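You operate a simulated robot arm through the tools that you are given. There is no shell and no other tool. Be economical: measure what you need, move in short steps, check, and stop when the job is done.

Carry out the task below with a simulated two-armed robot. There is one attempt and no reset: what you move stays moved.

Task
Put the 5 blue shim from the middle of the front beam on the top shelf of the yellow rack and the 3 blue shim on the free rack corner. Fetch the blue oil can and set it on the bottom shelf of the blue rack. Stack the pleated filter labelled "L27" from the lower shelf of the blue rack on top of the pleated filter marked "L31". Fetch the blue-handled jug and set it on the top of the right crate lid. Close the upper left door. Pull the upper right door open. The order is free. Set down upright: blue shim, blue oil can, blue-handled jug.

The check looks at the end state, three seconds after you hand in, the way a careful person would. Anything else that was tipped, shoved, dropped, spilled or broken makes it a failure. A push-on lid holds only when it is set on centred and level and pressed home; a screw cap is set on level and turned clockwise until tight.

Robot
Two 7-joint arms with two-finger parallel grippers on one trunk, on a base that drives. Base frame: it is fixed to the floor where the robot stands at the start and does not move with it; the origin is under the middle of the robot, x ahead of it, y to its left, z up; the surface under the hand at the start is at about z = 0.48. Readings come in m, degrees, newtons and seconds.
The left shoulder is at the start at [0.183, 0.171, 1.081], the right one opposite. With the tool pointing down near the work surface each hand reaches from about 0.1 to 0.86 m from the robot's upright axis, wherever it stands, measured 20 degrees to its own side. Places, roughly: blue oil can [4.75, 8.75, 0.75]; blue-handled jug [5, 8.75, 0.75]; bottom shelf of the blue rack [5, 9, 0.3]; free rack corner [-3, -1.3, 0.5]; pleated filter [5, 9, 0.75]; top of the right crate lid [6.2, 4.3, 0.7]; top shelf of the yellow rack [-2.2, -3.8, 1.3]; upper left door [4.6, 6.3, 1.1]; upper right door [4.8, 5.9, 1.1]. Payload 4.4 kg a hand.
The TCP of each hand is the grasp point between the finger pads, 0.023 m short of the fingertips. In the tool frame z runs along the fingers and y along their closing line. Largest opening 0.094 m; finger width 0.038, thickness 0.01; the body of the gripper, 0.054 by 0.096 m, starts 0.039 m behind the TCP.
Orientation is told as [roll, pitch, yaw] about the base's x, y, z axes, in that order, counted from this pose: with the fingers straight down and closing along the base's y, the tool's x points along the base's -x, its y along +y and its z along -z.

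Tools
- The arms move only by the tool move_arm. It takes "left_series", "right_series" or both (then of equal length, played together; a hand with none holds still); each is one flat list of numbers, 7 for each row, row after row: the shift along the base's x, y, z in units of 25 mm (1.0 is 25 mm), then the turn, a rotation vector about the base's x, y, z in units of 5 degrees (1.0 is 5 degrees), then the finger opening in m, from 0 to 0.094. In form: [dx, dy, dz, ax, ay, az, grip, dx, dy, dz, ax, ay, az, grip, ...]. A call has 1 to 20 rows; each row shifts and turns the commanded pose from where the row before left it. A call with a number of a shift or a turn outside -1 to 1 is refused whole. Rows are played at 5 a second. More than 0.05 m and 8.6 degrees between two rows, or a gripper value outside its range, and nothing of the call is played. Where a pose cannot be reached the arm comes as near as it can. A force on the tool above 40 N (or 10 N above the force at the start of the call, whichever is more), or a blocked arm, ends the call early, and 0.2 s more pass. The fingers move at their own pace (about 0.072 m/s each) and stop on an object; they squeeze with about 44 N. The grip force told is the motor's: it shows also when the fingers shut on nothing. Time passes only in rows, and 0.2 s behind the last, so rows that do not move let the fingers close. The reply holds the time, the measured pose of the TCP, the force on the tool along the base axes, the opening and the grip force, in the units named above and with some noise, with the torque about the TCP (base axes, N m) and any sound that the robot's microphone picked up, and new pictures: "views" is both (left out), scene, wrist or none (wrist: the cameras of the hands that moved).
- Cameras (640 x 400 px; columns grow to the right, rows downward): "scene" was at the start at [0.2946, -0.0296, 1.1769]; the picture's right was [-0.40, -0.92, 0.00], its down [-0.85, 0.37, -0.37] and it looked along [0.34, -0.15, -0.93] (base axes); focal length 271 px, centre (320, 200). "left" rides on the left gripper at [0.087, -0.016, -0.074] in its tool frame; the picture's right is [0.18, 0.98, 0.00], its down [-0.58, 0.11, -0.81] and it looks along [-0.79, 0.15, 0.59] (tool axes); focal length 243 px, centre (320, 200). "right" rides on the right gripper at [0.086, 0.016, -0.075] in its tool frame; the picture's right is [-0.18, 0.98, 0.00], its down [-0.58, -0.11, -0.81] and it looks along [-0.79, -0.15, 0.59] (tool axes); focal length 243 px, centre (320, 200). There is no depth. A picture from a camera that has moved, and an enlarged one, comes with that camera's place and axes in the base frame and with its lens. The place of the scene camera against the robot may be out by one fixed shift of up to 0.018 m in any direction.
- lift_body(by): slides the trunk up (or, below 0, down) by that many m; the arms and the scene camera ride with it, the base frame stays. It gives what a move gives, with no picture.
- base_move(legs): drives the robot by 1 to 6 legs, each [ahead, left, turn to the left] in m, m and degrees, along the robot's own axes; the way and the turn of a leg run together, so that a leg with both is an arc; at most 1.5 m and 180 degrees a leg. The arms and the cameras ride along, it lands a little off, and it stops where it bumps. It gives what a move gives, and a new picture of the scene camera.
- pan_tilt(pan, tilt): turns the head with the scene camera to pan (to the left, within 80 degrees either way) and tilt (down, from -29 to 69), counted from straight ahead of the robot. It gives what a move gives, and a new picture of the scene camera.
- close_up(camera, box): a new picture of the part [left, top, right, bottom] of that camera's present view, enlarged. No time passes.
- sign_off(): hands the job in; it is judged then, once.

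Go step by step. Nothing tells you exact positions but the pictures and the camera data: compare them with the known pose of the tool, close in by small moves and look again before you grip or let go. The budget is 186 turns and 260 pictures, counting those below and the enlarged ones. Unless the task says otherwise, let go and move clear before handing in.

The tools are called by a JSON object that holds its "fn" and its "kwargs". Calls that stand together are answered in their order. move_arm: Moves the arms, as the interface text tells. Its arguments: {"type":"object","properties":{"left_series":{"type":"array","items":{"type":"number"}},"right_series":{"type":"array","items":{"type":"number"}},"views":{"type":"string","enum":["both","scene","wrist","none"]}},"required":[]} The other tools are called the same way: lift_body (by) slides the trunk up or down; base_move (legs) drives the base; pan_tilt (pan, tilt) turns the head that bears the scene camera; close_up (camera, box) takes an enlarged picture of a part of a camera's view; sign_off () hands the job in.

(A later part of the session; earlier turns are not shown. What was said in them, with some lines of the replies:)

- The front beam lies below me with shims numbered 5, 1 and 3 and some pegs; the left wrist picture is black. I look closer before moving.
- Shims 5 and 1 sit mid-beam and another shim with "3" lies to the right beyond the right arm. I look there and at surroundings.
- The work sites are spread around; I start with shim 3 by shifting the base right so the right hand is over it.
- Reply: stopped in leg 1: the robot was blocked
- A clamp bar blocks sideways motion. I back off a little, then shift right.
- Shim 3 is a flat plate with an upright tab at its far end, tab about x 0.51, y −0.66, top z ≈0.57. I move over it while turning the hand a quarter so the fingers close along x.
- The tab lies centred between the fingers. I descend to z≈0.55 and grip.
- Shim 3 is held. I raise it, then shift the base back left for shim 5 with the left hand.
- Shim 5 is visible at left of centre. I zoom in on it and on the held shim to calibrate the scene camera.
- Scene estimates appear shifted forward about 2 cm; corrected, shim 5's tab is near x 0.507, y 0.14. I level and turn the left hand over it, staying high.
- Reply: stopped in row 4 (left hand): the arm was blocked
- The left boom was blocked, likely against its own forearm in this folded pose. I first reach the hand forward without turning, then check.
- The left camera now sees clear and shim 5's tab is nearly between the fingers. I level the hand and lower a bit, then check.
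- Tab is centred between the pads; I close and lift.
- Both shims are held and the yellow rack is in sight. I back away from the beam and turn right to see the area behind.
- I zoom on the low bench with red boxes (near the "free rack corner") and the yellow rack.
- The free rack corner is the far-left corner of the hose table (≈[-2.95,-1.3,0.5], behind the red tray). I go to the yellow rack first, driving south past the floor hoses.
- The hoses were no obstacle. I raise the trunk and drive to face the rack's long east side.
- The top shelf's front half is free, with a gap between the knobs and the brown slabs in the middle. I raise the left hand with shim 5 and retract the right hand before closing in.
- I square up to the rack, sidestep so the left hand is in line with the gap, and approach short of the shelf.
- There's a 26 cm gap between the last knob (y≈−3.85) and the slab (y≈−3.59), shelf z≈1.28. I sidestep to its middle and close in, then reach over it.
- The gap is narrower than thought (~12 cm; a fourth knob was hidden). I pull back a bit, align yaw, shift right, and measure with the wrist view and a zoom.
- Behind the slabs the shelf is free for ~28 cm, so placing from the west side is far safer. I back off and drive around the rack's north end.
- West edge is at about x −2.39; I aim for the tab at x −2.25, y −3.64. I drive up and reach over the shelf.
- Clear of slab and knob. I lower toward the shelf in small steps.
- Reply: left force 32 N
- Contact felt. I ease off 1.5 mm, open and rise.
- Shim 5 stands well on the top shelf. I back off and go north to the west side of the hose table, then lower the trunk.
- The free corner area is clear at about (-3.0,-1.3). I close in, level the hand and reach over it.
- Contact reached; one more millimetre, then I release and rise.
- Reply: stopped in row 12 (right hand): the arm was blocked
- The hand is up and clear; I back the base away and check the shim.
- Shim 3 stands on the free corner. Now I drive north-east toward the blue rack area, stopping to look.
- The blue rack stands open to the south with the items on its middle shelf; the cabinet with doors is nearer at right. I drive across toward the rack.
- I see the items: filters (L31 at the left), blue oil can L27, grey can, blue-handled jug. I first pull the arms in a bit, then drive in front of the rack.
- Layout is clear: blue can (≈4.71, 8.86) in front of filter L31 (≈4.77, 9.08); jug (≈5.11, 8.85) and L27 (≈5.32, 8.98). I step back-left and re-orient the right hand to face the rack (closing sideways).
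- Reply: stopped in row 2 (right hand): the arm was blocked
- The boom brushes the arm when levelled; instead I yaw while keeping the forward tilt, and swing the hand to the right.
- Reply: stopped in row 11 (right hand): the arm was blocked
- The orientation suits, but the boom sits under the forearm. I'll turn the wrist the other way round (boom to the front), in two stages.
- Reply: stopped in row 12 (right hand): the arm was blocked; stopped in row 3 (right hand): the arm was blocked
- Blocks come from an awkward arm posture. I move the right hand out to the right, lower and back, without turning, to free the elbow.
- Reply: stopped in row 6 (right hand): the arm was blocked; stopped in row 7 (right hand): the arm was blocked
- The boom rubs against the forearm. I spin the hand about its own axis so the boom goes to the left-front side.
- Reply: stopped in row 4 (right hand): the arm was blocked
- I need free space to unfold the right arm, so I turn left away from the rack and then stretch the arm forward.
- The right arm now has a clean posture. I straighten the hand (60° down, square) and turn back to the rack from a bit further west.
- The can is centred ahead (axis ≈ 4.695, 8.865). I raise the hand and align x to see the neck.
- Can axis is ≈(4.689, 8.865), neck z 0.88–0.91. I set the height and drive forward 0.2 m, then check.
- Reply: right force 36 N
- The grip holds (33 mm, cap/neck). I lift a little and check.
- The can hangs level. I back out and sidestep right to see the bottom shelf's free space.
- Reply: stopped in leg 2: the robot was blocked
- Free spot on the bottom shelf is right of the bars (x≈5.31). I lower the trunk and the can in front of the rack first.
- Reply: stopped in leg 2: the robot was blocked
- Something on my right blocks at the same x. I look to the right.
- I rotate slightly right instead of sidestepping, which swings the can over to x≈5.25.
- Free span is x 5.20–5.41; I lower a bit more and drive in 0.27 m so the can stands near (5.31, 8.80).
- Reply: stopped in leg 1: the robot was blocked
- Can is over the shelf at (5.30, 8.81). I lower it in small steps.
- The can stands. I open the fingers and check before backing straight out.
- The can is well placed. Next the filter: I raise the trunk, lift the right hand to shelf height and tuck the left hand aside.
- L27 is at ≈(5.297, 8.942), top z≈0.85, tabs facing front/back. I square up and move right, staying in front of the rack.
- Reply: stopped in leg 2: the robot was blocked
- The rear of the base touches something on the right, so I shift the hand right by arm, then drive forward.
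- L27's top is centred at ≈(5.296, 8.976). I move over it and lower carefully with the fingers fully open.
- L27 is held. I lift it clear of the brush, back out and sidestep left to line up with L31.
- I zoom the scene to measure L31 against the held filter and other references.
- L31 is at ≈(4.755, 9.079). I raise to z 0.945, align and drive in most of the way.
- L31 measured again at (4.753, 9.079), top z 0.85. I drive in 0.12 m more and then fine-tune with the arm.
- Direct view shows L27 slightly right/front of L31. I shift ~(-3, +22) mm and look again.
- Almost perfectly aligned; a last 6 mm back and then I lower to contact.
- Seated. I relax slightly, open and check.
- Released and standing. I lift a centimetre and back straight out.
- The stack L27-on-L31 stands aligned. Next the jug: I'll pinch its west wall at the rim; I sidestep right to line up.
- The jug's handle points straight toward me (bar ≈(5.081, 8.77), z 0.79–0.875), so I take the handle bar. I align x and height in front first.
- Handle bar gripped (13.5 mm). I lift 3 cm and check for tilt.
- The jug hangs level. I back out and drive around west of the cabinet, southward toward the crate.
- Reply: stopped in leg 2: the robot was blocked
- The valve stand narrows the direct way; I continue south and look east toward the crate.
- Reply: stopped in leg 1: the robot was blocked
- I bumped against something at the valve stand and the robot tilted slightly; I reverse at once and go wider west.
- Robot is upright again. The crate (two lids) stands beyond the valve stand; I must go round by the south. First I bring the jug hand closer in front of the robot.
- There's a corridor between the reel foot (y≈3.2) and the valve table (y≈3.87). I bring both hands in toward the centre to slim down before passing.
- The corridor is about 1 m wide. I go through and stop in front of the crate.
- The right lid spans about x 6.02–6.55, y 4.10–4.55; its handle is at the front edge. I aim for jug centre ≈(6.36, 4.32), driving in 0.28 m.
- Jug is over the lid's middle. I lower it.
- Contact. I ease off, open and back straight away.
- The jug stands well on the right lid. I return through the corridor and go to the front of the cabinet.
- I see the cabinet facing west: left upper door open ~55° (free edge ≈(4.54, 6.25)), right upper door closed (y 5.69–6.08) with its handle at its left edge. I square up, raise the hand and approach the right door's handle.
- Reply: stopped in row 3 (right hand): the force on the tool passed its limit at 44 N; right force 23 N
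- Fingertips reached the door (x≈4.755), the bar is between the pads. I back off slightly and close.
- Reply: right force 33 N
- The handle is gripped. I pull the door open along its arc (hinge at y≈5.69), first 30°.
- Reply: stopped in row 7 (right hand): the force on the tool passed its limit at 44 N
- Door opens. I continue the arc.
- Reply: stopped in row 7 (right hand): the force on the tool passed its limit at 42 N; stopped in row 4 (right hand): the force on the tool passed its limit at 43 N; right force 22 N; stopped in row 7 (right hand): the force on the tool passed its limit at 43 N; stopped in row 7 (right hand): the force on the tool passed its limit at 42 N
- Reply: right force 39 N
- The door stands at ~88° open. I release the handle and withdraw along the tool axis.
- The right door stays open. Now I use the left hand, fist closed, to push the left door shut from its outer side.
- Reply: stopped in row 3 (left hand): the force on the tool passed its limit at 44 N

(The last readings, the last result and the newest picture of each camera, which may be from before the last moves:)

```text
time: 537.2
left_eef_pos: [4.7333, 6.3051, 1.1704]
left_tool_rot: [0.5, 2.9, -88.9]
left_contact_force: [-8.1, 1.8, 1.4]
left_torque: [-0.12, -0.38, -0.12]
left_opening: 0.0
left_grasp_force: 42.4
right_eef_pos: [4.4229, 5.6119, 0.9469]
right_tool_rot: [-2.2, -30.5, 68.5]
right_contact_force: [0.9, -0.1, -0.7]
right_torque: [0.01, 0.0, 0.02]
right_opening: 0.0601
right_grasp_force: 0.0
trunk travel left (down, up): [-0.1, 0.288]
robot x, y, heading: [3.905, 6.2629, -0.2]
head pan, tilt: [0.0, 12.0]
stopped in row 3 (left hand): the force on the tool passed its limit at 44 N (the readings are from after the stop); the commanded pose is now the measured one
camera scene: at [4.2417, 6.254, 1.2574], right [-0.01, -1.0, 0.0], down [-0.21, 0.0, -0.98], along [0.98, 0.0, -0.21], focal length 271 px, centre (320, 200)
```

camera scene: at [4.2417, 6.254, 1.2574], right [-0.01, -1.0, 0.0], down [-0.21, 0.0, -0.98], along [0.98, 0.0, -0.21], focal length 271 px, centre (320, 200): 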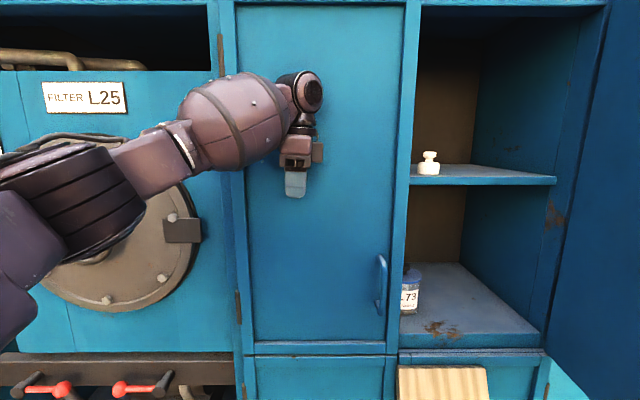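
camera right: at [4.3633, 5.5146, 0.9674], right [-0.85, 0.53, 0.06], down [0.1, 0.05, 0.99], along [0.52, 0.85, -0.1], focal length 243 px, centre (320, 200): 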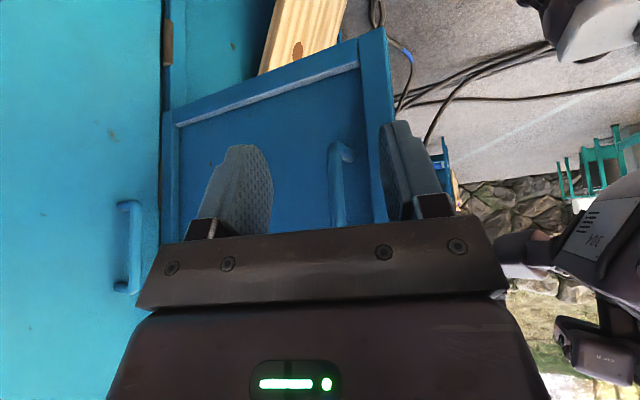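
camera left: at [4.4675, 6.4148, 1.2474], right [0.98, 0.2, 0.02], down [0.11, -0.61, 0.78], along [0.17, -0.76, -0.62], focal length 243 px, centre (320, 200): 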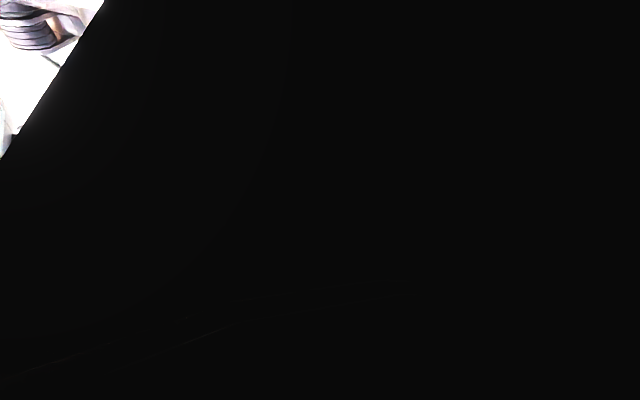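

The push met a firm stop; the door looks flush. I withdraw the left hand and back off to inspect both doors.

{"fn": "move_arm", "kwargs": {"left_series": [-0.9, 0.1, 0, 0, 0, 0, 0, -0.9, 0.1, 0, 0, 0, 0, 0, -0.9, 0.1, 0, 0, 0, 0, 0, -0.9, 0.1, 0, 0, 0, 0, 0, -0.9, 0.1, 0, 0, 0, 0, 0, -0.9, 0.1, 0, 0, 0, 0, 0, -0.9, 0.1, 0, 0, 0, 0, 0, -0.9, 0.1, 0, 0, 0, 0, 0], "views": "none"}}

{"fn": "base_move", "kwargs": {"legs": [[-0.6, 0, 0]]}}

{"fn": "close_up", "kwargs": {"camera": "scene", "box": [220, 60, 540, 330]}}

```text
time: 539.0
left_eef_pos: [4.5532, 6.3234, 1.168]
left_tool_rot: [0.6, 2.8, -88.8]
left_contact_force: [0.7, 0.1, 0.2]
left_torque: [0.0, -0.03, -0.01]
left_opening: 0.0
left_grasp_force: 42.8
right_eef_pos: [4.4241, 5.6121, 0.948]
right_tool_rot: [-2.2, -30.5, 68.3]
right_contact_force: [-0.1, 0.5, 0.3]
right_torque: [-0.01, 0.02, 0.03]
right_opening: 0.0602
right_grasp_force: 0.0
trunk travel left (down, up): [-0.1, 0.288]
robot x, y, heading: [3.9105, 6.2618, -0.2]
head pan, tilt: [0.0, 12.0]
```

```text
time: 542.4
left_eef_pos: [3.9486, 6.3313, 1.168]
left_tool_rot: [0.5, 2.8, -88.1]
left_contact_force: [-0.7, -0.7, 0.4]
left_torque: [-0.04, -0.01, 0.0]
left_opening: 0.0
left_grasp_force: 42.7
right_eef_pos: [3.8272, 5.6176, 0.9468]
right_tool_rot: [-2.3, -30.5, 69.2]
right_contact_force: [-0.3, 1.0, -0.4]
right_torque: [-0.04, 0.01, 0.01]
right_opening: 0.0602
right_grasp_force: 0.0
trunk travel left (down, up): [-0.1, 0.288]
robot x, y, heading: [3.2994, 6.2626, 0.6]
head pan, tilt: [0.0, 12.0]
camera scene: at [3.6378, 6.2574, 1.2571], right [0.01, -1.0, 0.0], down [-0.21, 0.0, -0.98], along [0.98, 0.01, -0.21], focal length 271 px, centre (320, 200)
```

scene: 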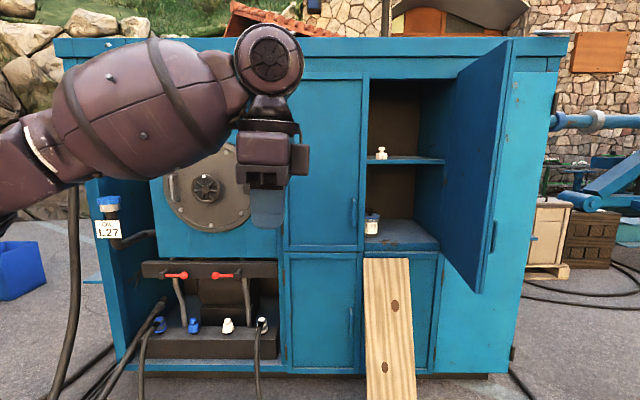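

```text
1.48 times, centred on (380, 195) of scene
camera zoom: at [3.6378, 6.2574, 1.2571], right [0.01, -1.0, 0.0], down [-0.21, 0.0, -0.98], along [0.98, 0.01, -0.21], focal length 402 px, centre (231, 207)
```

zoom: 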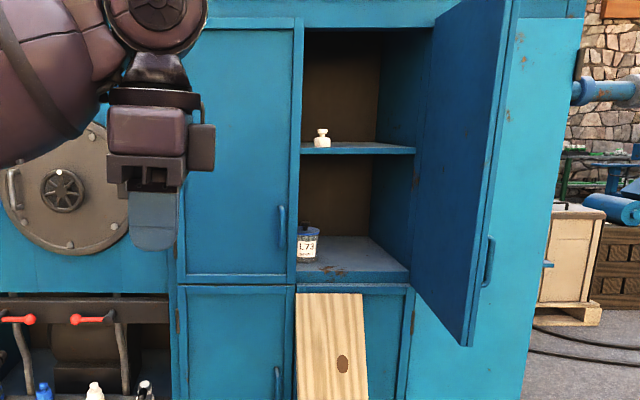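

Left door is flush, right door stands wide open. I check the valve stand that I brushed and the blue rack once more.

{"fn": "pan_tilt", "kwargs": {"pan": -50, "tilt": 25}}

{"fn": "pan_tilt", "kwargs": {"pan": 50, "tilt": 12}}

```text
time: 543.6
left_eef_pos: [3.9496, 6.3306, 1.1678]
left_tool_rot: [0.5, 2.8, -88.1]
left_contact_force: [0.5, 0.0, 0.5]
left_torque: [-0.03, 0.03, -0.02]
left_opening: 0.0002
left_grasp_force: 42.7
right_eef_pos: [3.8276, 5.6171, 0.9474]
right_tool_rot: [-2.3, -30.6, 69.0]
right_contact_force: [-0.7, 0.2, -0.4]
right_torque: [-0.01, -0.01, -0.02]
right_opening: 0.0599
right_grasp_force: 0.0
trunk travel left (down, up): [-0.1, 0.288]
robot x, y, heading: [3.3014, 6.2643, 0.3]
head pan, tilt: [-50.0, 25.0]
camera scene: at [3.6047, 6.1866, 1.2359], right [-0.76, -0.65, 0.0], down [-0.27, 0.32, -0.91], along [0.59, -0.69, -0.42], focal length 271 px, centre (320, 200)
```

scene: 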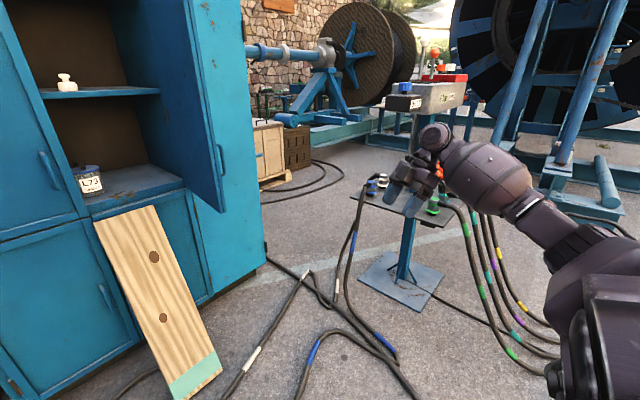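

```text
time: 545.3
left_eef_pos: [3.9487, 6.3311, 1.1677]
left_tool_rot: [0.5, 2.9, -88.1]
left_contact_force: [-0.6, -0.3, -0.5]
left_torque: [0.01, 0.02, -0.01]
left_opening: 0.0
left_grasp_force: 41.9
right_eef_pos: [3.8265, 5.6174, 0.9465]
right_tool_rot: [-2.3, -30.6, 69.2]
right_contact_force: [-0.5, -0.9, -0.7]
right_torque: [0.01, 0.03, 0.01]
right_opening: 0.0601
right_grasp_force: 0.0
trunk travel left (down, up): [-0.1, 0.288]
robot x, y, heading: [3.2994, 6.2605, 0.3]
head pan, tilt: [50.0, 12.0]
camera scene: at [3.6042, 6.3285, 1.257], right [0.77, -0.64, 0.0], down [-0.13, -0.16, -0.98], along [0.62, 0.75, -0.21], focal length 271 px, centre (320, 200)
```

scene: 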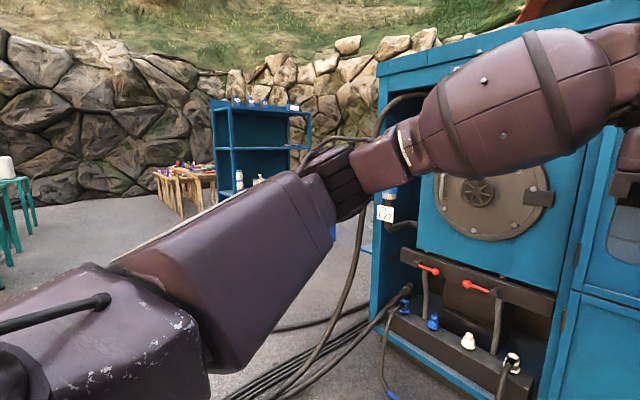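

Everything is placed: both shims, can, stacked filter and jug, with the left door shut and the right door open. The hands are clear, so I hand in.

{"fn": "sign_off", "kwargs": {}}

```text
The job is handed in.
```

I finished all seven parts of the task and handed in; no result came back with the hand-in.

- **Shims:** the 5 shim stands on the yellow rack's top shelf. The 3 shim stands on the free corner of the hose rack, behind the red tray.
- **Oil can:** the blue can stands on the bottom shelf of the blue rack, to the right of the two bars.
- **Filter:** L27 sits squarely on L31.
- **Jug:** it stands upright on the right crate lid.
- **Doors:** the upper left door is shut flush, and the upper right door stands open at about 85–90°.

While carrying the jug I bumped the valve stand (or the hoses by it) and the robot tilted a few degrees before I reversed. The base also touched the cabinet and stopped a few times while I worked at the blue rack. In my last look the stand was upright and nothing looked moved.
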